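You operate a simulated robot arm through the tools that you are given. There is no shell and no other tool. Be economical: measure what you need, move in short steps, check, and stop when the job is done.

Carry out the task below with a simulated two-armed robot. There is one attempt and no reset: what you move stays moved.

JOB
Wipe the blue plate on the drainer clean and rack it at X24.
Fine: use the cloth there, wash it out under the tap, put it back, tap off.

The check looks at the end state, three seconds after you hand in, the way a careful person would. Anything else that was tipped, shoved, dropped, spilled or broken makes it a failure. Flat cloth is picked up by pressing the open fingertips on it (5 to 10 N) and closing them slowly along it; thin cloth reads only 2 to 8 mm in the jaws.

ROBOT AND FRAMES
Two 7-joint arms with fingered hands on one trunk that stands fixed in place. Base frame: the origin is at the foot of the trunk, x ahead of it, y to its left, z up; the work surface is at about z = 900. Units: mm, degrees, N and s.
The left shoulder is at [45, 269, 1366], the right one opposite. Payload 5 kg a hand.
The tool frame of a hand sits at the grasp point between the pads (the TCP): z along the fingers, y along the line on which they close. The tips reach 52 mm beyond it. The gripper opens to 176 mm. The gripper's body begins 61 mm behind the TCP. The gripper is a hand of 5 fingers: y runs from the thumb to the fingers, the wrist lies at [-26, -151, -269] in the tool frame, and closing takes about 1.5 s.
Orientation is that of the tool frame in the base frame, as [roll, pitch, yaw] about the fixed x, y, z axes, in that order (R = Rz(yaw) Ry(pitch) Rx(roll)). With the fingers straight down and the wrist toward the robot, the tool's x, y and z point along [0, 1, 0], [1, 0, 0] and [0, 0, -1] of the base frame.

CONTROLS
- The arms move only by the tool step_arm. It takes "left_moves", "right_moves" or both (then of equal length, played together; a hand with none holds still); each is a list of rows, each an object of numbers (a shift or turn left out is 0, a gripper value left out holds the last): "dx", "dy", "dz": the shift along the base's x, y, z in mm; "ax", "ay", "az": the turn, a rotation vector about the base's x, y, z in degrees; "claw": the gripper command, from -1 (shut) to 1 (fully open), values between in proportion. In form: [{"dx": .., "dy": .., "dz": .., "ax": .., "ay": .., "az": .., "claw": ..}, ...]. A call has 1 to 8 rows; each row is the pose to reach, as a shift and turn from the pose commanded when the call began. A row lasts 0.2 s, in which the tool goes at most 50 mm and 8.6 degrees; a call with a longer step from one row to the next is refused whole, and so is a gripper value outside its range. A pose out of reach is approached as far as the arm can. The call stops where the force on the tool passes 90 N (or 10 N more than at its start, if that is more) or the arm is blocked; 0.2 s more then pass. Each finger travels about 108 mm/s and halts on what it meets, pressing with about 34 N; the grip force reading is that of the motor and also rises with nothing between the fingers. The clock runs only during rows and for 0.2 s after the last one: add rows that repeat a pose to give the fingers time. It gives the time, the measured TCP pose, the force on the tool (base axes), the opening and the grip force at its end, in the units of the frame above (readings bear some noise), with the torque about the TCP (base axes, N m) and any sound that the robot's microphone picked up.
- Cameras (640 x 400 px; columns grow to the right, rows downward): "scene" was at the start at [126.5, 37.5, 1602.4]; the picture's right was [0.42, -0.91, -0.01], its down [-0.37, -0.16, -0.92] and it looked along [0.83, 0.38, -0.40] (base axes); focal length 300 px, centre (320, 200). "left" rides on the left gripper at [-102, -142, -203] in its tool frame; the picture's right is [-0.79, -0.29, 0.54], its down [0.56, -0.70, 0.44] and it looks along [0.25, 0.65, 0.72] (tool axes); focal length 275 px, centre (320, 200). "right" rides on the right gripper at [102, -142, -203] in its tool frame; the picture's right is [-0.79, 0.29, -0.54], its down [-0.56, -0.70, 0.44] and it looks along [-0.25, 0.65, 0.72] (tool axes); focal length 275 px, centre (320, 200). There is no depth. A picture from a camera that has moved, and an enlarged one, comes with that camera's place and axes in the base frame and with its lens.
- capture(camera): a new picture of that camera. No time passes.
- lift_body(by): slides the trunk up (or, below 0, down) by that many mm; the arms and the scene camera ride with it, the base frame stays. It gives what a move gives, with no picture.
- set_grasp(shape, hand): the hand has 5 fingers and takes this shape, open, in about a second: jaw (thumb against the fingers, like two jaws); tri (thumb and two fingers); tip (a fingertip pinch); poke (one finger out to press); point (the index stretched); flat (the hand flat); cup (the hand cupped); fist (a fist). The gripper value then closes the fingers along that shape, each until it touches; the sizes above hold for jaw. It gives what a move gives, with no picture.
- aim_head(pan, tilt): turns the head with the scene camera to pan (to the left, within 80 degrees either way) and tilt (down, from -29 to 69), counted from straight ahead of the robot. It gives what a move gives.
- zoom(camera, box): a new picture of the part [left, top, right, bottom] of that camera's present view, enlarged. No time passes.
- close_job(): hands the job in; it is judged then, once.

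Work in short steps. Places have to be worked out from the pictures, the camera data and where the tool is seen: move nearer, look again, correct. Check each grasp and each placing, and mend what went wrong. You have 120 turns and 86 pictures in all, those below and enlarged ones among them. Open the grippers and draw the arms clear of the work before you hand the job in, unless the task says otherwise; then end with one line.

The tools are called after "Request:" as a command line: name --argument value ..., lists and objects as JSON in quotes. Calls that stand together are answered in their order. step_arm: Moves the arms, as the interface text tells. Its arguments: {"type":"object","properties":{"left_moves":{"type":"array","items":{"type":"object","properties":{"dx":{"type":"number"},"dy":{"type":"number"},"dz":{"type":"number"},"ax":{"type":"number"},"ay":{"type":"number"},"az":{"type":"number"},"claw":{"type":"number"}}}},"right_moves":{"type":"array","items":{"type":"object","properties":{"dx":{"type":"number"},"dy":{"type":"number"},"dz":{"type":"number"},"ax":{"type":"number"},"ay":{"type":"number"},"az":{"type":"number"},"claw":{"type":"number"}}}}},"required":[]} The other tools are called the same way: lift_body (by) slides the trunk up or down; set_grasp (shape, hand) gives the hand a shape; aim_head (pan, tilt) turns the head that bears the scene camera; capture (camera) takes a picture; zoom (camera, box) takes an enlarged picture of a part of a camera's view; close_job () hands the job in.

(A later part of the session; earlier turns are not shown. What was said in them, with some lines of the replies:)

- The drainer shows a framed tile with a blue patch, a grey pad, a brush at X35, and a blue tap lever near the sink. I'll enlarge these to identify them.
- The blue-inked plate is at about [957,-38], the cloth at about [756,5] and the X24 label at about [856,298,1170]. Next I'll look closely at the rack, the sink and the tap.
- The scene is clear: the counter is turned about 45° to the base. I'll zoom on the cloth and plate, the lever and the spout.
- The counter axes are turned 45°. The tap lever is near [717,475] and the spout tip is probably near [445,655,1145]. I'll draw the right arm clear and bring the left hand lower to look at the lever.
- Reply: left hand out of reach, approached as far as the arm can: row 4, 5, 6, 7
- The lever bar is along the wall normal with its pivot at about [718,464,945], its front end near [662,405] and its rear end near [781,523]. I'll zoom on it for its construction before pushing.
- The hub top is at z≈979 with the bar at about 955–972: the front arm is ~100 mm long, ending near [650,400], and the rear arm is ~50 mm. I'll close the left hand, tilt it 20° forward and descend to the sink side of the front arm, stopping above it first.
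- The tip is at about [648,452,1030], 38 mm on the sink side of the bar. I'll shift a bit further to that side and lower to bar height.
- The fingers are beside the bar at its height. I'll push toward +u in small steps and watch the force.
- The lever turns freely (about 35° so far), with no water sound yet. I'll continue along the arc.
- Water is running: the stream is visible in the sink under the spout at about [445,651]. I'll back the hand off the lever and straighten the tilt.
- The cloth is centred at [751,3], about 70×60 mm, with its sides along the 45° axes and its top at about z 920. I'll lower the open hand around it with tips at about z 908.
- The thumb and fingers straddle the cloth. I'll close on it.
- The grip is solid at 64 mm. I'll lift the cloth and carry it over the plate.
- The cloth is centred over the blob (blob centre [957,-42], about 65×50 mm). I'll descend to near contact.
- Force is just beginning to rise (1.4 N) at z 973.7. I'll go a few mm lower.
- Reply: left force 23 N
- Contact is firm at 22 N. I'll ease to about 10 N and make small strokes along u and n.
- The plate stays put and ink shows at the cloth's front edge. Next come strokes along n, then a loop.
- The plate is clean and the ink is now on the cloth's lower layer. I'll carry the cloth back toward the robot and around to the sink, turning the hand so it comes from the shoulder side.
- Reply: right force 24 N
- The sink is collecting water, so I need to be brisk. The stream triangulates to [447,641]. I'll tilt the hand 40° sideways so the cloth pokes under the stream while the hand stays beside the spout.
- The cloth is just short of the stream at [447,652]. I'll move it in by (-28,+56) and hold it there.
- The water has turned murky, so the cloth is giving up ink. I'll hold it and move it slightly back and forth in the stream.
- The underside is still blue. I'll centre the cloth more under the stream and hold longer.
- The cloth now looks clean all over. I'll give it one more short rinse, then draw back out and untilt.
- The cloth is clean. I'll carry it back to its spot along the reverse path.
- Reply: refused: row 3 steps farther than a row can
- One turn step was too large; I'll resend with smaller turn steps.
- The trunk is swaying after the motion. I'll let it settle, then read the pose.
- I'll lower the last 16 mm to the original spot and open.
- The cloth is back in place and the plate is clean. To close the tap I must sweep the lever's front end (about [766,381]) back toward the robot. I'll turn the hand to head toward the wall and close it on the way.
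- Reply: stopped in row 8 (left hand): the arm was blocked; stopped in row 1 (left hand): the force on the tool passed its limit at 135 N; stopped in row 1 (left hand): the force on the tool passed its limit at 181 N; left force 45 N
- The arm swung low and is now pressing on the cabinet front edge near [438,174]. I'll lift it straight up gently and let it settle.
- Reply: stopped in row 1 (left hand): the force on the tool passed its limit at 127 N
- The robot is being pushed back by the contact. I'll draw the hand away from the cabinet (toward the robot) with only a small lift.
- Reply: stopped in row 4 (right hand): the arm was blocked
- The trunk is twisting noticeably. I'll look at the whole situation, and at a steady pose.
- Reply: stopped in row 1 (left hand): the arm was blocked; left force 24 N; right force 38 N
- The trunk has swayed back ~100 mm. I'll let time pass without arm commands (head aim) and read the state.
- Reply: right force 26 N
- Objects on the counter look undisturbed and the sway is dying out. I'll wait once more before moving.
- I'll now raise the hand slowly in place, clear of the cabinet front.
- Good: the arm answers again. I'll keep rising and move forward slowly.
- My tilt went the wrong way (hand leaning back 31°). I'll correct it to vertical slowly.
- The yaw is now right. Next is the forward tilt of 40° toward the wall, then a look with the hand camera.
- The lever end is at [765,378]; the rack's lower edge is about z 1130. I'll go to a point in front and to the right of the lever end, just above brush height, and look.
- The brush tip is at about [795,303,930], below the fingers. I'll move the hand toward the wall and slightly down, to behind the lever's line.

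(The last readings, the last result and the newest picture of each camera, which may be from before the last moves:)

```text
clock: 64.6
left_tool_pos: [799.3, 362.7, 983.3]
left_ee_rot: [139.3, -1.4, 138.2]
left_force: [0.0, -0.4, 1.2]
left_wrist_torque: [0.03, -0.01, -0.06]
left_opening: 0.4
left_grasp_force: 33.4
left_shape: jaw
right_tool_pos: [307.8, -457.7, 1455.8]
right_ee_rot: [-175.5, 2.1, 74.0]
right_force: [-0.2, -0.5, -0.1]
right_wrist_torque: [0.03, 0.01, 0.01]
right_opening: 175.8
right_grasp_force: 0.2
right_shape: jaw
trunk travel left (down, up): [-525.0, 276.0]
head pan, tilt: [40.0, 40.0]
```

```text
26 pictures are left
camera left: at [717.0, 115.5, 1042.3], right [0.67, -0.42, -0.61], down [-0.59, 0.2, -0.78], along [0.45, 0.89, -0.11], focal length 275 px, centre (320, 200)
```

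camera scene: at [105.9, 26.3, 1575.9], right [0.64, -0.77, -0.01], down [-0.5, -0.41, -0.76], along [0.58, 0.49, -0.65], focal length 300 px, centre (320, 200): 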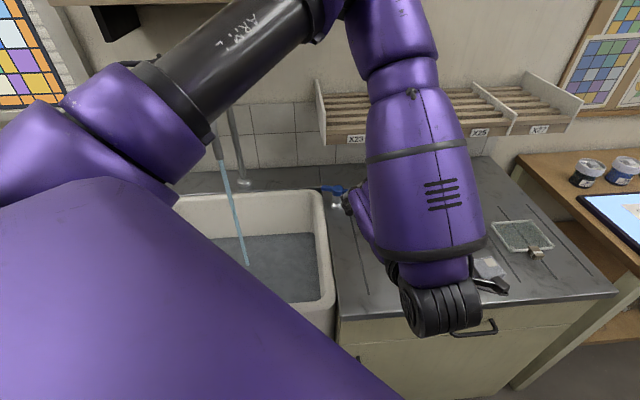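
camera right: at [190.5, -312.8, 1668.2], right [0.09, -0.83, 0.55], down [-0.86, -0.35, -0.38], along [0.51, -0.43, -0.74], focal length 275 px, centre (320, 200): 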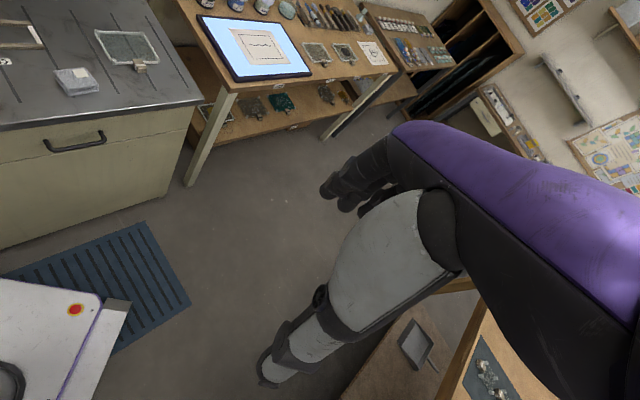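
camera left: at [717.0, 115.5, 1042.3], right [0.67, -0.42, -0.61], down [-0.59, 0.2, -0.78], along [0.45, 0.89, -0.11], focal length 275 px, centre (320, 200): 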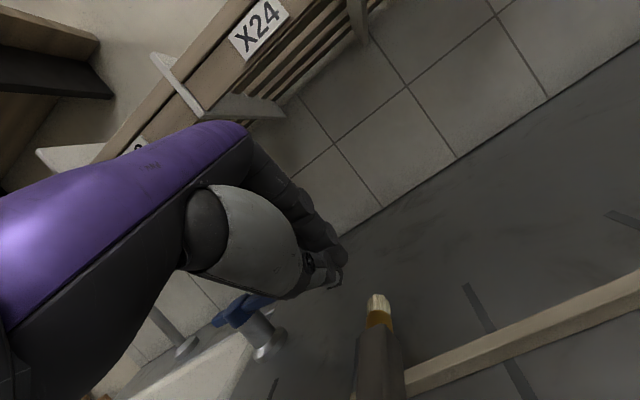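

The tip is behind the lever line at 16 mm past the pivot and 134 mm along the wall. I'll slide 42 mm toward the sink to get behind the bar end, then pull toward the front.

Request:
step_arm --left_moves '[{"dx": -8, "dy": 8}, {"dx": -16, "dy": 16}, {"dx": -24, "dy": 24}, {"dx": -30, "dy": 30}, {"dx": -30, "dy": 30}]'

Request:
step_arm --left_moves '[{"dx": -8, "dy": -8}, {"dx": -16, "dy": -16}, {"dx": -24, "dy": -24}, {"dx": -34, "dy": -32}, {"dx": -34, "dy": -32}]'

Request:
capture --camera "left"

Request:
zoom --camera "scene" --box '[200, 120, 440, 320]'

```text
clock: 65.8
left_tool_pos: [776.2, 380.5, 986.7]
left_ee_rot: [139.3, -0.9, 137.3]
left_force: [34.9, -81.0, -1.5]
left_wrist_torque: [-1.61, -0.67, 0.83]
left_opening: 0.1
left_grasp_force: 34.3
left_shape: jaw
right_tool_pos: [310.7, -462.8, 1453.6]
right_ee_rot: [-175.3, 1.8, 74.0]
right_force: [-0.9, 0.5, 0.6]
right_wrist_torque: [-0.05, -0.02, -0.02]
right_opening: 176.1
right_grasp_force: 0.0
right_shape: jaw
trunk travel left (down, up): [-525.0, 276.0]
head pan, tilt: [40.0, 40.0]
```

```text
clock: 67.0
left_tool_pos: [738.8, 358.6, 984.8]
left_ee_rot: [139.1, -1.4, 138.2]
left_force: [-0.2, -1.5, 0.1]
left_wrist_torque: [0.07, 0.06, 0.14]
left_opening: 0.0
left_grasp_force: 34.3
left_shape: jaw
right_tool_pos: [308.7, -459.0, 1454.5]
right_ee_rot: [-175.5, 2.1, 74.1]
right_force: [2.0, -1.8, -0.5]
right_wrist_torque: [0.18, 0.08, 0.04]
right_opening: 176.2
right_grasp_force: 0.0
right_shape: jaw
trunk travel left (down, up): [-525.0, 276.0]
head pan, tilt: [40.0, 40.0]
```

```text
25 pictures are left
camera left: at [653.7, 111.4, 1042.8], right [0.67, -0.42, -0.61], down [-0.59, 0.2, -0.78], along [0.45, 0.89, -0.11], focal length 275 px, centre (320, 200)
```

left: 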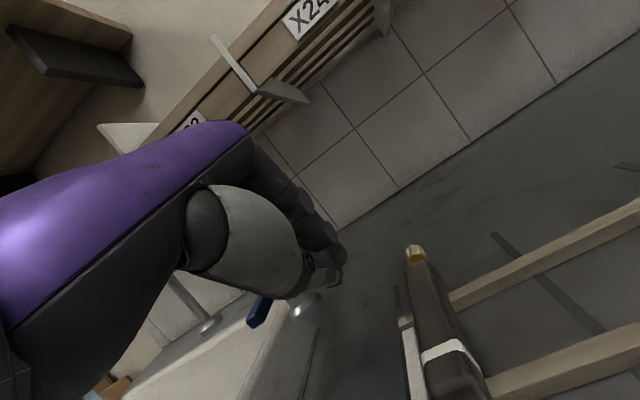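

```text
2.00 times, centred on (320, 220) of scene
camera zoom: at [107.9, 21.7, 1575.8], right [0.64, -0.77, -0.01], down [-0.5, -0.41, -0.76], along [0.58, 0.49, -0.65], focal length 601 px, centre (320, 160)
```

zoom: 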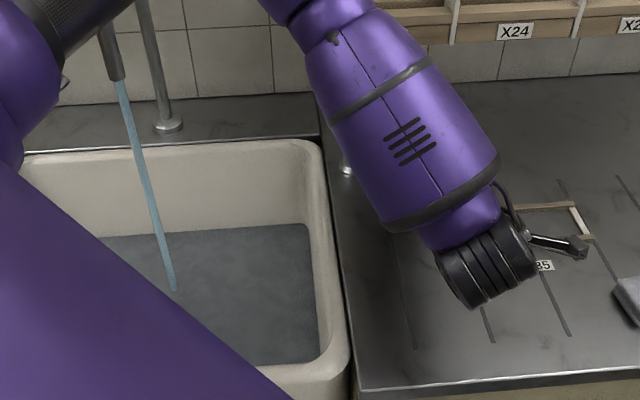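

The lever swung back: its front end is now at about [669,397], some 12° short of the original, and water still runs. I'll move the hand to the front arm's right side and push gently toward the sink.

Request:
step_arm --left_moves '[{"dx": -9, "dy": -9}, {"dx": -18, "dy": -18}, {"dx": -26, "dy": -26}, {"dx": -33, "dy": -19}, {"dx": -40, "dy": -12}, {"dx": -47, "dy": -5}, {"dx": -47, "dy": -5}]'

Request:
capture --camera "left"

```text
clock: 68.6
left_tool_pos: [692.2, 352.7, 984.6]
left_ee_rot: [139.1, -0.9, 138.0]
left_force: [24.7, -18.8, -2.2]
left_wrist_torque: [-0.46, -0.48, -0.87]
left_opening: 0.1
left_grasp_force: 33.7
left_shape: jaw
right_tool_pos: [309.0, -458.4, 1454.7]
right_ee_rot: [-175.4, 2.0, 74.0]
right_force: [0.4, -0.4, 0.4]
right_wrist_torque: [-0.06, -0.06, 0.01]
right_opening: 175.8
right_grasp_force: 0.1
right_shape: jaw
trunk travel left (down, up): [-525.0, 276.0]
head pan, tilt: [40.0, 40.0]
```

```text
23 pictures are left
camera left: at [607.9, 105.2, 1044.4], right [0.67, -0.42, -0.61], down [-0.59, 0.2, -0.78], along [0.46, 0.88, -0.11], focal length 275 px, centre (320, 200)
```

left: 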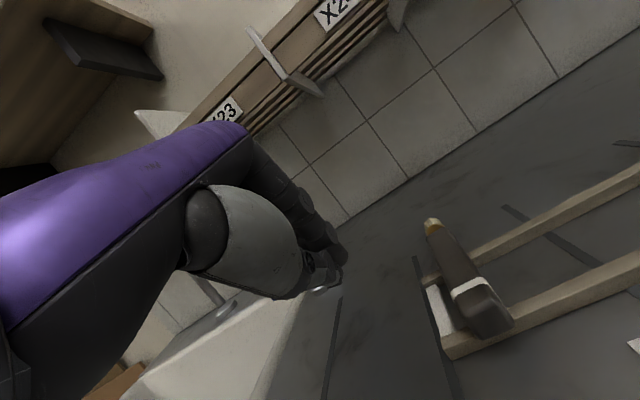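

There's 31 N of resistance along u, so the lever is likely at its stop. I'll check the spout in the scene view.

Request:
zoom --camera "scene" --box '[200, 120, 440, 320]'

```text
2.00 times, centred on (320, 220) of scene
camera zoom: at [108.6, 22.6, 1575.8], right [0.64, -0.77, -0.01], down [-0.5, -0.41, -0.76], along [0.58, 0.49, -0.65], focal length 601 px, centre (320, 160)
```

zoom: 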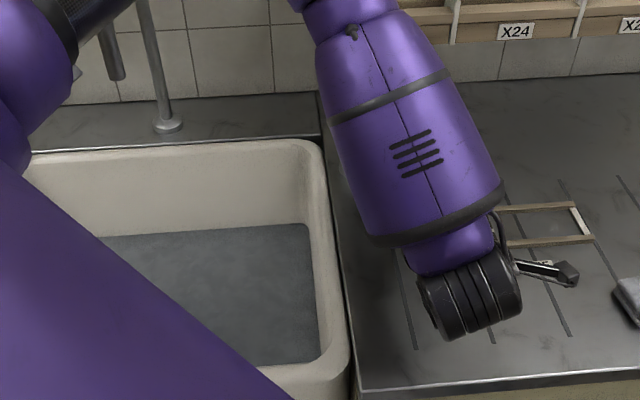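

The tap is off. I'll release and back the hand out toward the front and up.

Request:
step_arm --left_moves '[{"dx": 8, "dy": -8}, {"dx": -2, "dy": -20, "dz": 5}, {"dx": -20, "dy": -38, "dz": 20}, {"dx": -40, "dy": -58, "dz": 45}, {"dx": -60, "dy": -78, "dz": 75}, {"dx": -75, "dy": -95, "dz": 110}, {"dx": -85, "dy": -105, "dz": 145}, {"dx": -85, "dy": -105, "dz": 165}]'

Request:
step_arm --left_moves '[{"ax": -4, "ay": 4}, {"ax": -8.5, "ay": 8.5}, {"ax": -13, "ay": 13}, {"ax": -18, "ay": 18}, {"ax": -23, "ay": 23}, {"ax": -28.3, "ay": 28.3}, {"ax": -28.3, "ay": 28.3}]'

Request:
zoom --camera "scene" --box '[200, 120, 600, 320]'

```text
clock: 70.4
left_tool_pos: [604.9, 251.8, 1150.9]
left_ee_rot: [139.2, -1.3, 138.1]
left_force: [0.0, -0.7, -0.4]
left_wrist_torque: [-0.01, -0.04, -0.04]
left_opening: 0.2
left_grasp_force: 33.8
left_shape: jaw
right_tool_pos: [308.5, -456.9, 1456.6]
right_ee_rot: [-175.5, 2.0, 74.0]
right_force: [-0.7, -0.1, -0.3]
right_wrist_torque: [-0.09, 0.01, -0.01]
right_opening: 176.3
right_grasp_force: 0.0
right_shape: jaw
trunk travel left (down, up): [-525.0, 276.0]
head pan, tilt: [40.0, 40.0]
```

```text
clock: 72.0
left_tool_pos: [606.9, 249.3, 1150.6]
left_ee_rot: [179.1, -2.9, 136.6]
left_force: [-0.7, -1.8, 0.4]
left_wrist_torque: [0.24, -0.02, 0.02]
left_opening: 0.0
left_grasp_force: 33.9
left_shape: jaw
right_tool_pos: [308.5, -460.3, 1455.9]
right_ee_rot: [-175.5, 2.0, 74.1]
right_force: [-0.6, -0.9, -0.6]
right_wrist_torque: [0.24, -0.02, 0.05]
right_opening: 176.2
right_grasp_force: 0.0
right_shape: jaw
trunk travel left (down, up): [-525.0, 276.0]
head pan, tilt: [40.0, 40.0]
```

```text
1.60 times, centred on (400, 220) of scene
camera zoom: at [106.6, 21.2, 1576.0], right [0.64, -0.77, -0.01], down [-0.5, -0.41, -0.76], along [0.58, 0.49, -0.65], focal length 481 px, centre (192, 168)
```

zoom: 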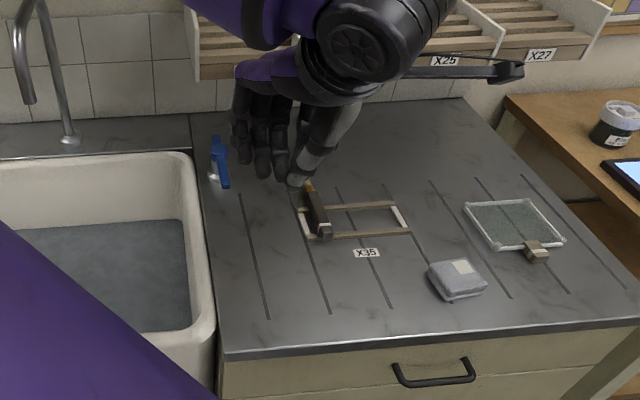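

The lever is back in its original position, no water is running, and the brush, cloth and plate are as they should be. Next I'll turn the hand slowly toward the handle-grasp yaw while moving to the right.

Request:
step_arm --left_moves '[{"az": -6, "dx": 8, "dy": -15}, {"az": -12, "dx": 16, "dy": -35}, {"az": -18, "dx": 26, "dy": -55}, {"az": -25, "dx": 36, "dy": -80}, {"az": -32, "dx": 46, "dy": -105}, {"az": -39, "dx": 56, "dy": -125}, {"az": -46, "dx": 66, "dy": -140}, {"az": -46, "dx": 66, "dy": -140}]'

Request:
step_arm --left_moves '[{"az": -6, "dx": 15, "dy": -15}, {"az": -12, "dx": 35, "dy": -35}, {"az": -18, "dx": 60, "dy": -55}, {"az": -25, "dx": 85, "dy": -80}, {"az": -32, "dx": 110, "dy": -105, "claw": -0.2}, {"az": -39, "dx": 135, "dy": -125, "claw": -0.2}, {"az": -46, "dx": 155, "dy": -150, "claw": -0.2}, {"az": -46, "dx": 155, "dy": -150, "claw": -0.2}]'

```text
clock: 73.8
left_tool_pos: [670.7, 109.5, 1149.5]
left_ee_rot: [179.0, -2.9, 90.7]
left_force: [0.3, 0.7, -0.2]
left_wrist_torque: [0.02, -0.05, -0.01]
left_opening: 0.0
left_grasp_force: 33.9
left_shape: jaw
right_tool_pos: [307.7, -457.9, 1455.5]
right_ee_rot: [-175.6, 2.1, 74.1]
right_force: [-0.1, -0.4, 0.3]
right_wrist_torque: [0.04, -0.08, -0.01]
right_opening: 175.9
right_grasp_force: 0.0
right_shape: jaw
trunk travel left (down, up): [-525.0, 276.0]
head pan, tilt: [40.0, 40.0]
```

```text
clock: 75.6
left_tool_pos: [826.5, -38.5, 1148.7]
left_ee_rot: [179.1, -3.0, 44.6]
left_force: [-0.4, 0.8, 0.7]
left_wrist_torque: [-0.14, -0.05, 0.03]
left_opening: 70.2
left_grasp_force: 0.1
left_shape: jaw
right_tool_pos: [308.0, -457.4, 1457.1]
right_ee_rot: [-175.6, 2.2, 74.1]
right_force: [-1.1, 1.9, 2.2]
right_wrist_torque: [-0.17, -0.07, -0.03]
right_opening: 176.1
right_grasp_force: 0.1
right_shape: jaw
trunk travel left (down, up): [-525.0, 276.0]
head pan, tilt: [40.0, 40.0]
```

The hand is aligned across the handle. I'll move above the handle (about [903,-92]), correct the 3° tilt and look.

Request:
step_arm --left_moves '[{"dx": 20, "dy": -14, "dz": -10, "ax": -1, "ay": 1}, {"dx": 40, "dy": -28, "dz": -30, "ax": -2.1, "ay": 2.1}, {"dx": 60, "dy": -42, "dz": -60, "ax": -2.1, "ay": 2.1}, {"dx": 76, "dy": -53, "dz": -90, "ax": -2.1, "ay": 2.1}, {"dx": 76, "dy": -53, "dz": -100, "ax": -2.1, "ay": 2.1}, {"dx": 76, "dy": -53, "dz": -100, "ax": -2.1, "ay": 2.1}]'

Request:
zoom --camera "left" --box '[240, 180, 520, 380]'

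Request:
zoom --camera "scene" --box '[460, 180, 580, 280]'

```text
clock: 77.0
left_tool_pos: [902.3, -93.6, 1049.2]
left_ee_rot: [179.2, 0.1, 44.6]
left_force: [0.3, 0.8, -0.7]
left_wrist_torque: [0.0, 0.03, -0.01]
left_opening: 70.0
left_grasp_force: 0.0
left_shape: jaw
right_tool_pos: [308.5, -457.3, 1455.4]
right_ee_rot: [-175.5, 2.0, 74.1]
right_force: [1.0, -1.0, 0.7]
right_wrist_torque: [0.03, 0.05, -0.01]
right_opening: 175.9
right_grasp_force: 0.0
right_shape: jaw
trunk travel left (down, up): [-525.0, 276.0]
head pan, tilt: [40.0, 40.0]
```

```text
2.00 times, centred on (380, 280) of left
camera zoom: at [727.6, -61.0, 1250.4], right [-0.76, -0.36, -0.54], down [-0.09, 0.89, -0.45], along [0.64, -0.29, -0.71], focal length 551 px, centre (200, 40)
```

zoom: 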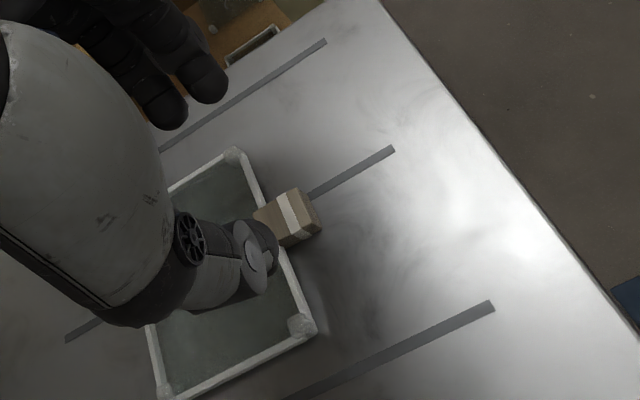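

```text
4.00 times, centred on (520, 230) of scene
camera zoom: at [107.5, 23.5, 1575.9], right [0.64, -0.77, -0.01], down [-0.5, -0.41, -0.76], along [0.58, 0.49, -0.65], focal length 1201 px, centre (-480, 80)
```

zoom: 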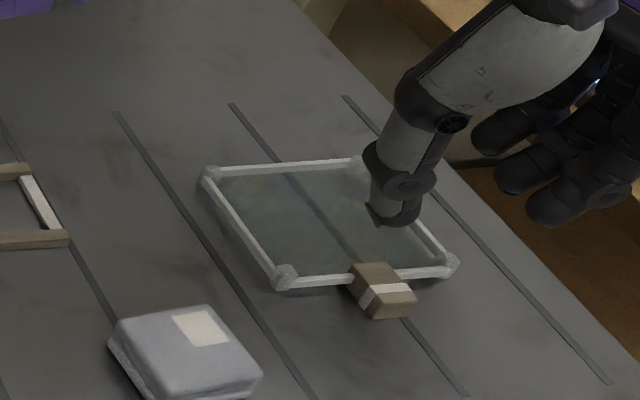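

The handle centre is about [901,-87], top ~z 925, with the plate edge just behind it. I'll aim 10 mm in front of the handle centre so the fingers clear the plate frame, and descend in small steps.

Request:
step_arm --left_moves '[{"dx": -9, "dy": -3, "dz": -25}, {"dx": -9, "dy": -3, "dz": -50}, {"dx": -9, "dy": -3, "dz": -70}, {"dx": -9, "dy": -3, "dz": -80}, {"dx": -9, "dy": -3, "dz": -80}]'

Request:
zoom --camera "left" --box '[240, 180, 480, 380]'

Request:
zoom --camera "scene" --box '[460, 180, 580, 280]'

```text
clock: 78.2
left_tool_pos: [893.7, -96.6, 968.8]
left_ee_rot: [179.1, 0.1, 44.5]
left_force: [-0.6, 0.9, 0.4]
left_wrist_torque: [0.03, -0.02, -0.04]
left_opening: 70.0
left_grasp_force: 0.0
left_shape: jaw
right_tool_pos: [307.3, -458.1, 1456.0]
right_ee_rot: [-175.5, 2.0, 74.0]
right_force: [0.5, -0.4, 1.3]
right_wrist_torque: [0.05, 0.0, 0.02]
right_opening: 176.0
right_grasp_force: 0.0
right_shape: jaw
trunk travel left (down, up): [-525.0, 276.0]
head pan, tilt: [40.0, 40.0]
```

```text
2.00 times, centred on (360, 280) of left
camera zoom: at [717.5, -63.6, 1170.5], right [-0.76, -0.36, -0.54], down [-0.09, 0.89, -0.45], along [0.64, -0.29, -0.71], focal length 551 px, centre (240, 40)
```

zoom: 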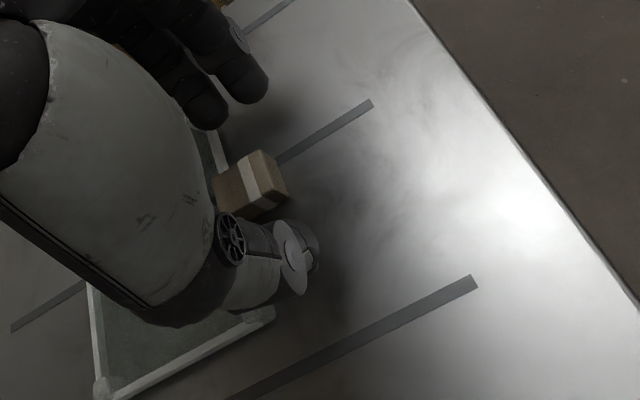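

```text
4.00 times, centred on (520, 230) of scene
camera zoom: at [106.8, 23.3, 1576.0], right [0.64, -0.77, -0.01], down [-0.5, -0.41, -0.76], along [0.58, 0.49, -0.65], focal length 1201 px, centre (-480, 80)
```

zoom: 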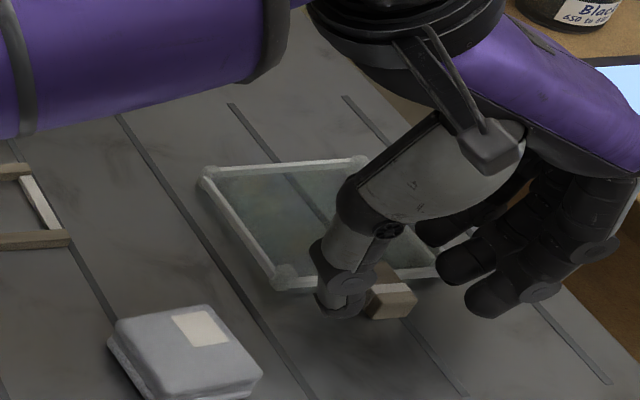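

Tips are at about z 917. I'll shift 8 mm more to the front and lower 7 mm for a deeper bite, watching the force.

Request:
step_arm --left_moves '[{"dx": -6, "dy": -6}, {"dx": -6, "dy": -6, "dz": -4}, {"dx": -6, "dy": -6, "dz": -8}, {"dx": -6, "dy": -6, "dz": -8}]'

Request:
step_arm --left_moves '[{"claw": -0.5}, {"claw": -0.7}, {"claw": -1}, {"claw": -1}, {"claw": -1}]'

Request:
zoom --camera "left" --box '[240, 180, 480, 380]'

```text
clock: 79.2
left_tool_pos: [886.6, -101.8, 962.0]
left_ee_rot: [179.1, 0.1, 44.6]
left_force: [0.1, 1.4, 4.7]
left_wrist_torque: [-0.05, -0.34, 0.03]
left_opening: 70.4
left_grasp_force: 0.2
left_shape: jaw
right_tool_pos: [308.2, -456.9, 1455.8]
right_ee_rot: [-175.5, 2.2, 74.1]
right_force: [0.8, -0.5, 0.3]
right_wrist_torque: [0.0, -0.01, -0.04]
right_opening: 176.0
right_grasp_force: 0.1
right_shape: jaw
trunk travel left (down, up): [-525.0, 276.0]
head pan, tilt: [40.0, 40.0]
```

```text
clock: 80.4
left_tool_pos: [887.6, -101.6, 962.8]
left_ee_rot: [179.1, 0.1, 44.6]
left_force: [1.4, -1.5, 1.6]
left_wrist_torque: [0.0, -0.09, -0.08]
left_opening: 2.7
left_grasp_force: 34.4
left_shape: jaw
right_tool_pos: [307.9, -457.4, 1456.0]
right_ee_rot: [-175.6, 2.1, 74.1]
right_force: [-0.2, -0.4, -0.3]
right_wrist_torque: [0.0, 0.0, 0.0]
right_opening: 176.1
right_grasp_force: 0.0
right_shape: jaw
trunk travel left (down, up): [-525.0, 276.0]
head pan, tilt: [40.0, 40.0]
```

```text
2.00 times, centred on (360, 280) of left
camera zoom: at [712.1, -69.7, 1162.7], right [-0.76, -0.36, -0.54], down [-0.09, 0.89, -0.45], along [0.64, -0.29, -0.71], focal length 551 px, centre (240, 40)
```

zoom: 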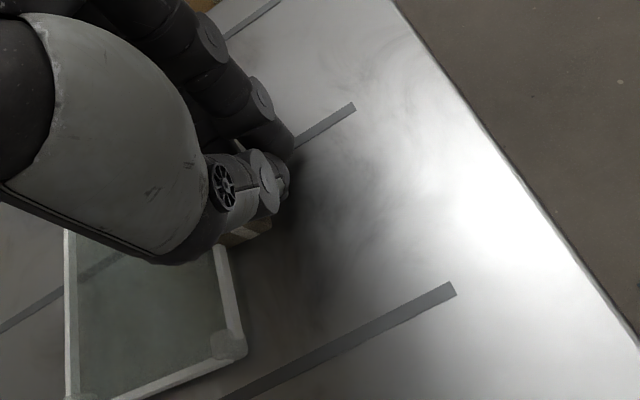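

The fingers closed to 2.7 mm: they missed the handle in front and nudged the plate ~20 mm toward the sink. I'll open, lift and look again.

Request:
step_arm --left_moves '[{"claw": -0.6}, {"claw": -0.2}, {"claw": -0.2}, {"claw": -0.2}, {"claw": -0.2, "dz": 25}, {"claw": -0.2, "dz": 50}, {"claw": -0.2, "dz": 50}]'

Request:
capture --camera "left"

Request:
zoom --camera "scene" --box '[460, 180, 580, 280]'

```text
clock: 82.0
left_tool_pos: [887.5, -100.3, 1009.8]
left_ee_rot: [179.2, 0.1, 44.6]
left_force: [0.1, 1.7, 0.0]
left_wrist_torque: [-0.02, 0.07, 0.01]
left_opening: 70.0
left_grasp_force: 0.0
left_shape: jaw
right_tool_pos: [308.6, -457.1, 1455.0]
right_ee_rot: [-175.5, 2.1, 74.1]
right_force: [0.7, 0.4, 0.0]
right_wrist_torque: [-0.02, 0.04, 0.01]
right_opening: 176.0
right_grasp_force: 0.0
right_shape: jaw
trunk travel left (down, up): [-525.0, 276.0]
head pan, tilt: [40.0, 40.0]
```

```text
15 pictures are left
camera left: at [712.1, -68.7, 1211.9], right [-0.76, -0.36, -0.54], down [-0.09, 0.89, -0.45], along [0.64, -0.29, -0.71], focal length 275 px, centre (320, 200)
```

left: 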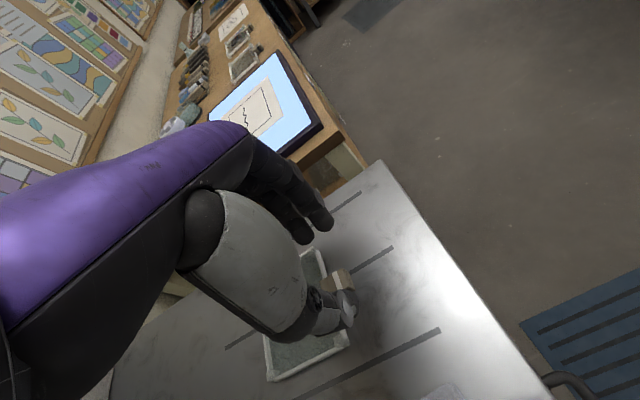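

```text
4.00 times, centred on (520, 230) of scene
camera zoom: at [107.6, 23.6, 1575.8], right [0.64, -0.77, -0.01], down [-0.5, -0.41, -0.76], along [0.58, 0.49, -0.65], focal length 1201 px, centre (-480, 80)
```

zoom: 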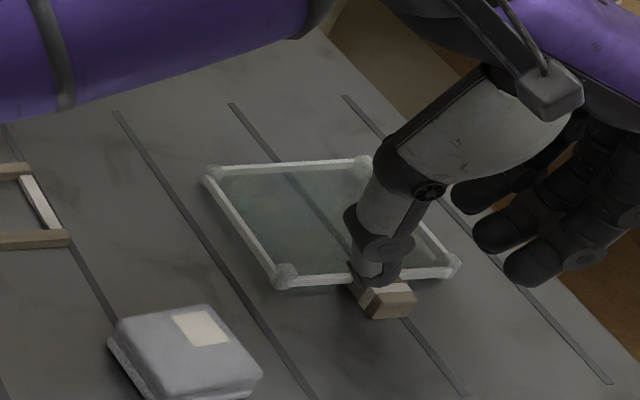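

The plate is essentially unmoved; the handle spans 565–599 mm along the wall normal and I was just in front of it. The other fingers overhang the plate, so I'll switch to the fingertip pinch, which should curl them away.

Request:
set_grasp --shape "tip" --hand "left"

Request:
step_arm --left_moves '[{"dz": 10, "claw": -0.2}, {"dz": 20, "claw": -0.2}, {"dz": 20, "claw": -0.2}, {"dz": 20, "claw": -0.2}]'

Request:
capture --camera "left"

Request:
zoom --camera "scene" --box '[460, 160, 600, 280]'

```text
clock: 82.9
left_tool_pos: [887.6, -100.4, 1010.3]
left_ee_rot: [179.2, 0.1, 44.7]
left_force: [-0.1, 0.5, -0.6]
left_wrist_torque: [0.0, -0.01, 0.0]
left_opening: 175.5
left_grasp_force: 0.2
left_shape: tip
right_tool_pos: [308.5, -456.6, 1455.8]
right_ee_rot: [-175.5, 2.1, 73.9]
right_force: [0.4, 0.2, 0.0]
right_wrist_torque: [0.03, 0.02, 0.03]
right_opening: 175.8
right_grasp_force: 0.1
right_shape: jaw
trunk travel left (down, up): [-525.0, 276.0]
head pan, tilt: [40.0, 40.0]
```

```text
clock: 83.9
left_tool_pos: [887.4, -100.6, 1032.2]
left_ee_rot: [179.2, 0.0, 44.7]
left_force: [1.3, -0.6, 0.4]
left_wrist_torque: [0.03, -0.01, 0.01]
left_opening: 71.2
left_grasp_force: 0.0
left_shape: tip
right_tool_pos: [307.8, -457.3, 1456.5]
right_ee_rot: [-175.5, 2.0, 74.1]
right_force: [0.4, -0.7, 0.2]
right_wrist_torque: [0.01, -0.01, -0.01]
right_opening: 175.8
right_grasp_force: 0.1
right_shape: jaw
trunk travel left (down, up): [-525.0, 276.0]
head pan, tilt: [40.0, 40.0]
```

```text
13 pictures are left
camera left: at [712.2, -69.5, 1232.1], right [-0.76, -0.36, -0.54], down [-0.09, 0.89, -0.45], along [0.64, -0.29, -0.71], focal length 275 px, centre (320, 200)
```

left: 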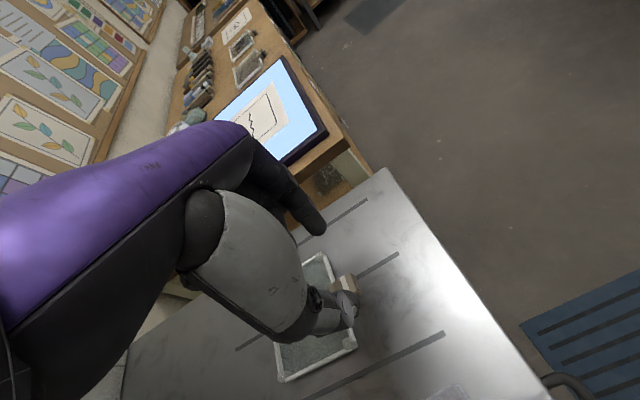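

```text
3.33 times, centred on (530, 220) of scene
camera zoom: at [107.0, 23.5, 1575.9], right [0.64, -0.77, -0.01], down [-0.5, -0.41, -0.76], along [0.58, 0.49, -0.65], focal length 1001 px, centre (-380, 133)
```

zoom: 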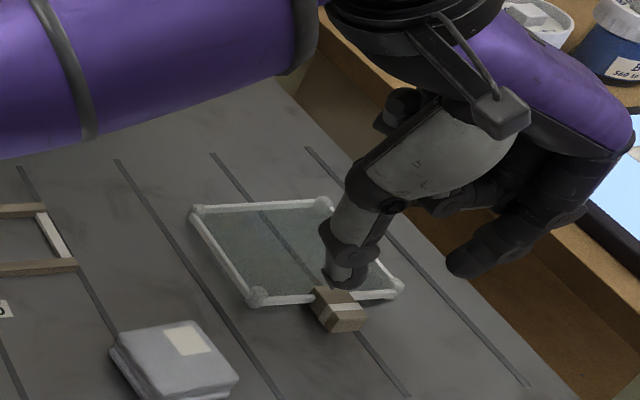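

Only thumb and index are extended now. I'll centre on the handle at [905,-89] and descend to tips at about z 909.

Request:
step_arm --left_moves '[{"dx": 9, "dy": 6, "dz": -15}, {"dx": 18, "dy": 12, "dz": -35}, {"dx": 18, "dy": 12, "dz": -52}, {"dx": 18, "dy": 12, "dz": -62}, {"dx": 18, "dy": 12, "dz": -70}, {"dx": 18, "dy": 12, "dz": -70}]'

Request:
zoom --camera "scene" --box '[480, 190, 580, 280]'

```text
clock: 85.3
left_tool_pos: [906.1, -89.5, 961.7]
left_ee_rot: [179.1, 0.0, 44.6]
left_force: [0.3, -0.3, -0.4]
left_wrist_torque: [-0.02, -0.03, 0.03]
left_opening: 71.5
left_grasp_force: 0.1
left_shape: tip
right_tool_pos: [306.9, -457.1, 1455.9]
right_ee_rot: [-175.5, 2.0, 74.0]
right_force: [-0.1, -0.5, 1.1]
right_wrist_torque: [-0.02, 0.0, 0.0]
right_opening: 175.9
right_grasp_force: 0.1
right_shape: jaw
trunk travel left (down, up): [-525.0, 276.0]
head pan, tilt: [40.0, 40.0]
```

```text
4.44 times, centred on (530, 235) of scene
camera zoom: at [107.0, 23.6, 1575.9], right [0.64, -0.77, -0.01], down [-0.5, -0.41, -0.76], along [0.58, 0.49, -0.65], focal length 1335 px, centre (-613, 44)
```

zoom: 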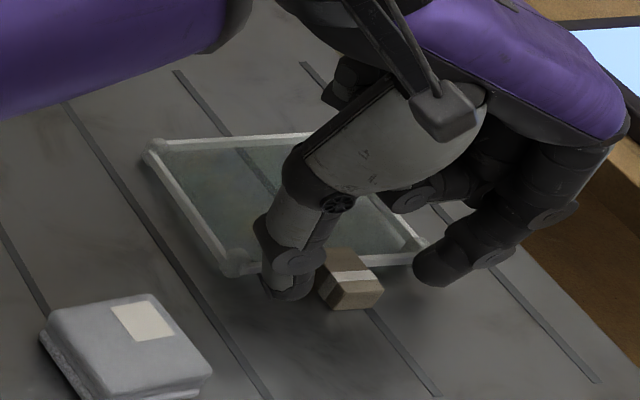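

The thumb and index straddle the handle with no contact. I'll close.

Request:
step_arm --left_moves '[{"claw": -0.4}, {"claw": -0.6}, {"claw": -0.8}, {"claw": -1}, {"claw": -1}, {"claw": -1}]'

```text
clock: 86.7
left_tool_pos: [905.7, -89.7, 960.8]
left_ee_rot: [179.1, 0.1, 44.7]
left_force: [-0.2, 1.0, 1.4]
left_wrist_torque: [0.04, 0.0, 0.03]
left_opening: 17.7
left_grasp_force: 34.0
left_shape: tip
right_tool_pos: [307.5, -458.2, 1456.6]
right_ee_rot: [-175.6, 2.1, 74.0]
right_force: [-1.0, 0.0, 0.7]
right_wrist_torque: [0.01, 0.0, -0.01]
right_opening: 175.6
right_grasp_force: 0.0
right_shape: jaw
trunk travel left (down, up): [-525.0, 276.0]
head pan, tilt: [40.0, 40.0]
```

The grip reads 17.7 mm, so the handle is held. I'll lift slowly and check that it hangs level.

Request:
step_arm --left_moves '[{"dz": 5}, {"dz": 12}, {"dz": 25}, {"dz": 45}, {"dz": 65}, {"dz": 80}, {"dz": 80}]'

Request:
capture --camera "scene"

```text
clock: 88.3
left_tool_pos: [905.4, -89.2, 1040.3]
left_ee_rot: [179.1, 0.1, 44.6]
left_force: [-0.2, 0.1, -2.1]
left_wrist_torque: [-0.12, 0.11, -0.01]
left_opening: 17.4
left_grasp_force: 34.5
left_shape: tip
right_tool_pos: [308.2, -458.1, 1455.3]
right_ee_rot: [-175.6, 2.1, 74.1]
right_force: [0.3, 0.5, 0.3]
right_wrist_torque: [0.0, 0.05, -0.01]
right_opening: 176.3
right_grasp_force: 0.0
right_shape: jaw
trunk travel left (down, up): [-525.0, 276.0]
head pan, tilt: [40.0, 40.0]
```

```text
10 pictures are left
camera scene: at [107.7, 23.5, 1575.8], right [0.64, -0.77, -0.01], down [-0.5, -0.41, -0.76], along [0.58, 0.49, -0.65], focal length 300 px, centre (320, 200)
```

scene: 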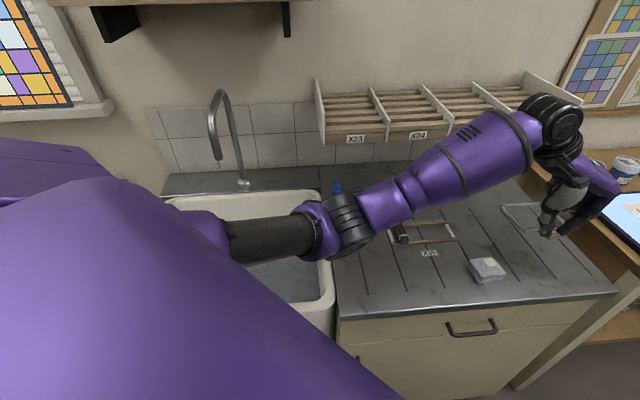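

The load reads 2 N with the matching torque, so the plate is held. I put the X24 bay centre at u≈397, n≈820 (front), with slat tops at about z 1184, so the target TCP is about [874,321,1245]. I'll raise it first.

Request:
step_arm --left_moves '[{"dz": 25}, {"dz": 60}, {"dz": 100}, {"dz": 140}, {"dz": 180}, {"dz": 220}, {"dz": 250}, {"dz": 265}]'

Request:
step_arm --left_moves '[{"dx": -2, "dy": 20}, {"dx": -5, "dy": 45}, {"dx": -8, "dy": 75}, {"dx": -11, "dy": 105}, {"dx": -14, "dy": 135}, {"dx": -17, "dy": 165}, {"dx": -20, "dy": 190}, {"dx": -22, "dy": 210}]'

Request:
capture --camera "scene"

```text
clock: 90.1
left_tool_pos: [907.1, -90.2, 1305.4]
left_ee_rot: [179.2, 0.0, 44.7]
left_force: [0.3, 0.4, -1.9]
left_wrist_torque: [-0.05, 0.05, -0.02]
left_opening: 17.2
left_grasp_force: 34.2
left_shape: tip
right_tool_pos: [308.3, -457.5, 1455.2]
right_ee_rot: [-175.5, 2.1, 74.1]
right_force: [-0.1, -0.3, 0.0]
right_wrist_torque: [-0.03, -0.03, 0.0]
right_opening: 176.3
right_grasp_force: 0.0
right_shape: jaw
trunk travel left (down, up): [-525.0, 276.0]
head pan, tilt: [40.0, 40.0]
```

```text
clock: 91.9
left_tool_pos: [883.9, 123.0, 1306.3]
left_ee_rot: [179.2, 0.1, 44.6]
left_force: [-0.2, -0.2, -1.6]
left_wrist_torque: [-0.1, 0.0, -0.02]
left_opening: 17.5
left_grasp_force: 34.4
left_shape: tip
right_tool_pos: [309.0, -456.3, 1455.8]
right_ee_rot: [-175.6, 2.2, 74.1]
right_force: [-1.3, 2.1, 0.3]
right_wrist_torque: [-0.18, -0.02, -0.04]
right_opening: 175.9
right_grasp_force: 0.0
right_shape: jaw
trunk travel left (down, up): [-525.0, 276.0]
head pan, tilt: [40.0, 40.0]
```

```text
9 pictures are left
camera scene: at [106.9, 24.9, 1575.9], right [0.64, -0.77, -0.01], down [-0.5, -0.41, -0.76], along [0.58, 0.49, -0.65], focal length 300 px, centre (320, 200)
```

scene: 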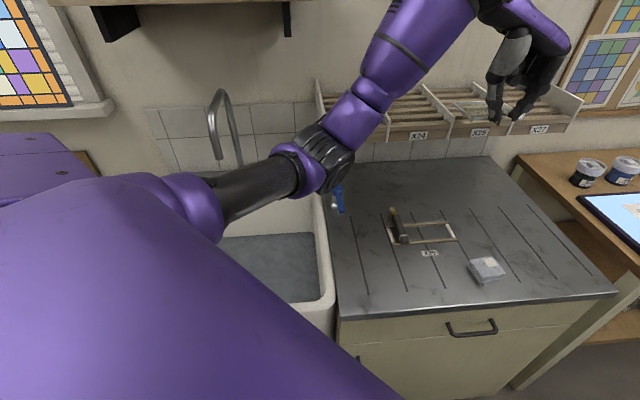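

The load torque has dropped a little, so I'll zoom to see whether the plate is still level.

Request:
zoom --camera "scene" --box '[390, 60, 550, 160]'

```text
4.00 times, centred on (470, 110) of scene
camera zoom: at [106.9, 24.9, 1575.9], right [0.64, -0.77, -0.01], down [-0.5, -0.41, -0.76], along [0.58, 0.49, -0.65], focal length 1201 px, centre (-280, 560)
```

zoom: 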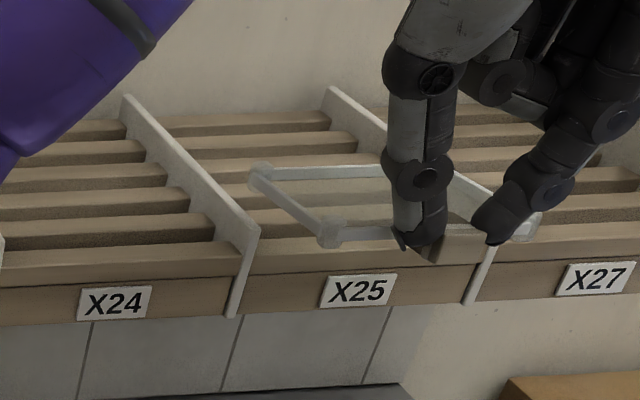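

The plate is level and well held. I'll continue to above the X24 bay.

Request:
step_arm --left_moves '[{"dx": -1, "dy": 25}, {"dx": -2, "dy": 55}, {"dx": -3, "dy": 85}, {"dx": -4, "dy": 115}, {"dx": -6, "dy": 145}, {"dx": -7, "dy": 172}, {"dx": -8, "dy": 190}, {"dx": -8, "dy": 196}]'

Request:
step_arm --left_moves '[{"dz": 0}, {"dz": -8}, {"dz": -16}, {"dz": -22}, {"dz": -22}]'

Request:
zoom --camera "scene" --box '[340, 60, 500, 160]'

```text
clock: 93.7
left_tool_pos: [876.4, 314.5, 1307.0]
left_ee_rot: [179.3, 0.1, 44.5]
left_force: [0.4, 0.9, -2.0]
left_wrist_torque: [-0.07, 0.05, 0.0]
left_opening: 17.4
left_grasp_force: 33.6
left_shape: tip
right_tool_pos: [308.6, -457.6, 1454.2]
right_ee_rot: [-175.6, 2.0, 74.0]
right_force: [0.1, -0.7, 0.8]
right_wrist_torque: [-0.02, -0.02, -0.01]
right_opening: 176.0
right_grasp_force: 0.0
right_shape: jaw
trunk travel left (down, up): [-525.0, 276.0]
head pan, tilt: [40.0, 40.0]
```

```text
clock: 94.9
left_tool_pos: [877.2, 316.0, 1284.0]
left_ee_rot: [179.1, 0.0, 44.7]
left_force: [-0.6, -0.7, -0.9]
left_wrist_torque: [0.05, 0.08, -0.02]
left_opening: 17.7
left_grasp_force: 34.2
left_shape: tip
right_tool_pos: [308.5, -457.2, 1456.6]
right_ee_rot: [-175.6, 2.1, 74.1]
right_force: [-0.3, -1.1, 0.1]
right_wrist_torque: [0.03, 0.01, 0.02]
right_opening: 176.0
right_grasp_force: 0.2
right_shape: jaw
trunk travel left (down, up): [-525.0, 276.0]
head pan, tilt: [40.0, 40.0]
```

```text
4.00 times, centred on (420, 110) of scene
camera zoom: at [107.2, 23.1, 1575.9], right [0.64, -0.77, -0.01], down [-0.5, -0.41, -0.76], along [0.58, 0.49, -0.65], focal length 1201 px, centre (-80, 560)
```

zoom: 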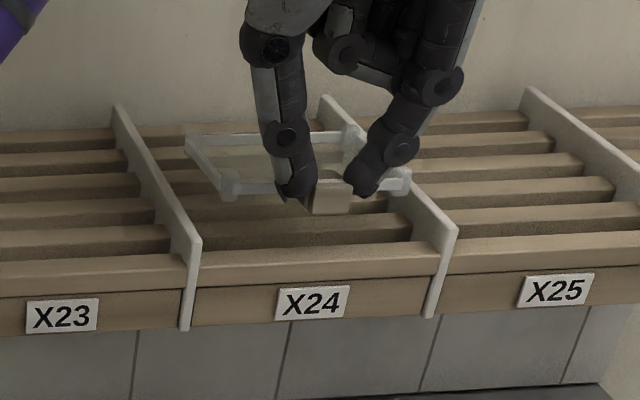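

The plate sits centred over the X24 bay, with the handle just behind the front board. I'll lower it slowly.

Request:
step_arm --left_moves '[{"dz": -6}, {"dz": -12}, {"dz": -18}, {"dz": -24}, {"dz": -29}, {"dz": -32}, {"dz": -32}]'

```text
clock: 96.5
left_tool_pos: [875.4, 317.2, 1252.3]
left_ee_rot: [179.3, 0.1, 44.6]
left_force: [-0.8, 0.3, -0.1]
left_wrist_torque: [0.04, -0.06, 0.03]
left_opening: 17.5
left_grasp_force: 34.0
left_shape: tip
right_tool_pos: [307.8, -458.1, 1456.1]
right_ee_rot: [-175.5, 2.2, 74.0]
right_force: [-1.2, 0.2, 1.2]
right_wrist_torque: [-0.03, 0.0, 0.01]
right_opening: 176.0
right_grasp_force: 0.1
right_shape: jaw
trunk travel left (down, up): [-525.0, 276.0]
head pan, tilt: [40.0, 40.0]
```

The load is coming off (Fz ≈ 0), so the plate's back is touching the slats. I'll go down a few mm more in small steps.

Request:
step_arm --left_moves '[{"dz": -2}, {"dz": -4}, {"dz": -4}, {"dz": -4}]'

Request:
zoom --camera "scene" --box '[340, 60, 500, 160]'

```text
clock: 97.5
left_tool_pos: [875.4, 316.3, 1251.2]
left_ee_rot: [179.0, 0.0, 44.7]
left_force: [3.8, 1.4, 20.5]
left_wrist_torque: [0.1, -0.21, 0.06]
left_opening: 17.7
left_grasp_force: 34.1
left_shape: tip
right_tool_pos: [307.7, -457.9, 1456.2]
right_ee_rot: [-175.6, 2.1, 74.0]
right_force: [-0.1, 0.4, -0.1]
right_wrist_torque: [0.01, 0.03, -0.02]
right_opening: 176.2
right_grasp_force: 0.0
right_shape: jaw
trunk travel left (down, up): [-525.0, 276.0]
head pan, tilt: [40.0, 40.0]
```

```text
4.00 times, centred on (420, 110) of scene
camera zoom: at [105.8, 23.2, 1576.1], right [0.64, -0.77, -0.01], down [-0.5, -0.41, -0.76], along [0.58, 0.49, -0.65], focal length 1201 px, centre (-80, 560)
```

zoom: 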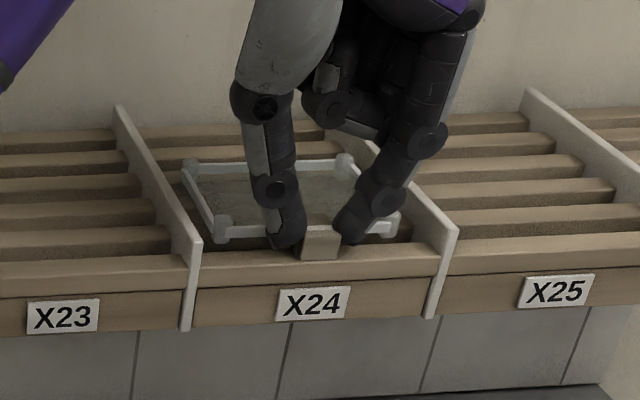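

The plate rests on the slats in X24 with its handle on the front slat. I'll ease off the pressure and open partway.

Request:
step_arm --left_moves '[{"dz": 2}, {"dz": 3}, {"dz": 3, "claw": -0.7}, {"dz": 3, "claw": -0.5}, {"dz": 3, "claw": -0.3}, {"dz": 3, "claw": -0.3}, {"dz": 3, "claw": -0.3}]'

Request:
step_arm --left_moves '[{"dz": 10}, {"dz": 25}, {"dz": 45}, {"dz": 70}, {"dz": 80, "dx": -15, "dy": -15}, {"dz": 80, "dx": -40, "dy": -40}, {"dz": 80, "dx": -65, "dy": -65}, {"dz": 80, "dx": -90, "dy": -90}]'

Request:
capture --camera "scene"

```text
clock: 99.1
left_tool_pos: [875.7, 314.8, 1251.5]
left_ee_rot: [179.2, 0.1, 44.6]
left_force: [-0.5, 0.1, 0.3]
left_wrist_torque: [0.03, -0.02, -0.01]
left_opening: 61.2
left_grasp_force: 0.0
left_shape: tip
right_tool_pos: [307.6, -457.0, 1456.1]
right_ee_rot: [-175.5, 2.1, 74.0]
right_force: [-1.0, -0.8, 0.7]
right_wrist_torque: [0.03, -0.02, -0.02]
right_opening: 176.1
right_grasp_force: 0.1
right_shape: jaw
trunk travel left (down, up): [-525.0, 276.0]
head pan, tilt: [40.0, 40.0]
```

```text
clock: 100.9
left_tool_pos: [781.5, 228.2, 1336.9]
left_ee_rot: [179.0, -0.3, 44.7]
left_force: [-3.4, 1.5, 3.1]
left_wrist_torque: [0.0, -0.47, 0.16]
left_opening: 61.6
left_grasp_force: 0.0
left_shape: tip
right_tool_pos: [302.7, -457.3, 1458.2]
right_ee_rot: [-175.8, 2.0, 74.1]
right_force: [-3.1, 0.0, 1.3]
right_wrist_torque: [0.0, -0.51, -0.08]
right_opening: 176.0
right_grasp_force: 0.0
right_shape: jaw
trunk travel left (down, up): [-525.0, 276.0]
head pan, tilt: [40.0, 40.0]
```

```text
5 pictures are left
camera scene: at [101.4, 23.8, 1576.6], right [0.64, -0.77, -0.01], down [-0.5, -0.41, -0.76], along [0.58, 0.49, -0.65], focal length 300 px, centre (320, 200)
```

scene: 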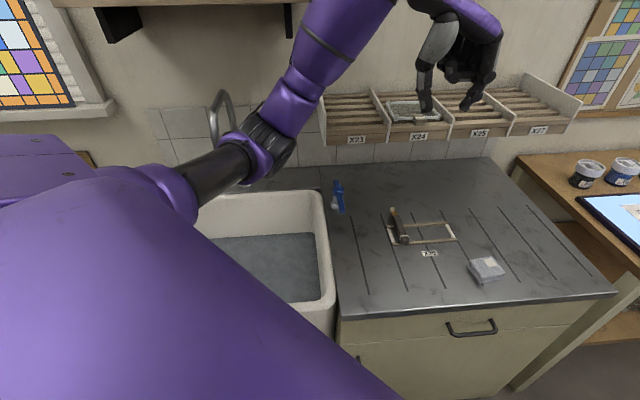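

The plate stays in X24. I'll draw the left hand back clear of the work, opening both grippers.

Request:
step_arm --left_moves '[{"dx": -15, "dz": 10}, {"dx": -35, "dz": 20}, {"dx": -60, "dz": 35}, {"dx": -85, "dz": 50}, {"dx": -110, "dz": 60}, {"dx": -130, "dz": 65, "claw": 1}, {"dx": -140, "dz": 65, "claw": 1}, {"dx": -140, "dz": 65, "claw": 1}]'

Request:
zoom --camera "scene" --box '[310, 60, 600, 300]'

```text
clock: 102.7
left_tool_pos: [646.7, 226.7, 1394.9]
left_ee_rot: [179.2, 0.1, 44.7]
left_force: [0.2, -0.1, 0.0]
left_wrist_torque: [-0.01, -0.02, -0.01]
left_opening: 175.5
left_grasp_force: 0.1
left_shape: tip
right_tool_pos: [308.0, -457.4, 1455.8]
right_ee_rot: [-175.5, 2.0, 74.1]
right_force: [0.1, -0.3, -0.3]
right_wrist_torque: [0.0, -0.05, 0.02]
right_opening: 175.9
right_grasp_force: 0.1
right_shape: jaw
trunk travel left (down, up): [-525.0, 276.0]
head pan, tilt: [40.0, 40.0]
```

```text
1.67 times, centred on (455, 180) of scene
camera zoom: at [107.1, 23.7, 1575.8], right [0.64, -0.77, -0.01], down [-0.5, -0.41, -0.76], along [0.58, 0.49, -0.65], focal length 501 px, centre (95, 233)
```

zoom: 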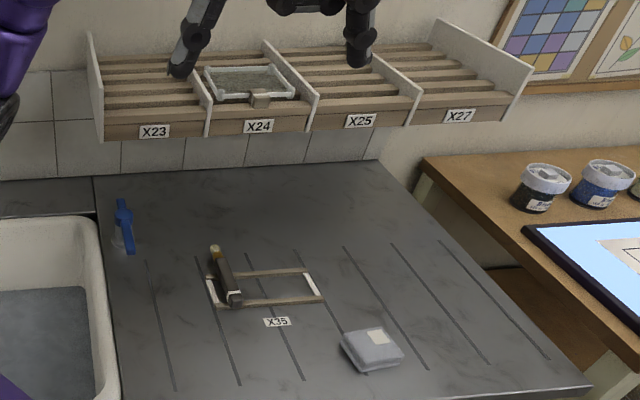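

The plate is clean and flat in X24, the cloth is rinsed and back in its place, the tap is off, and the brush and other items are undisturbed. I'm handing in.

Request:
close_job

```text
The job is handed in.
```

The blue plate is wiped clean and racked at X24, the cloth is rinsed and back in its place, the tap is off, and the arms are clear. Partway through, the left hand pressed hard on the cabinet front, but I saw no damage or anything moved.
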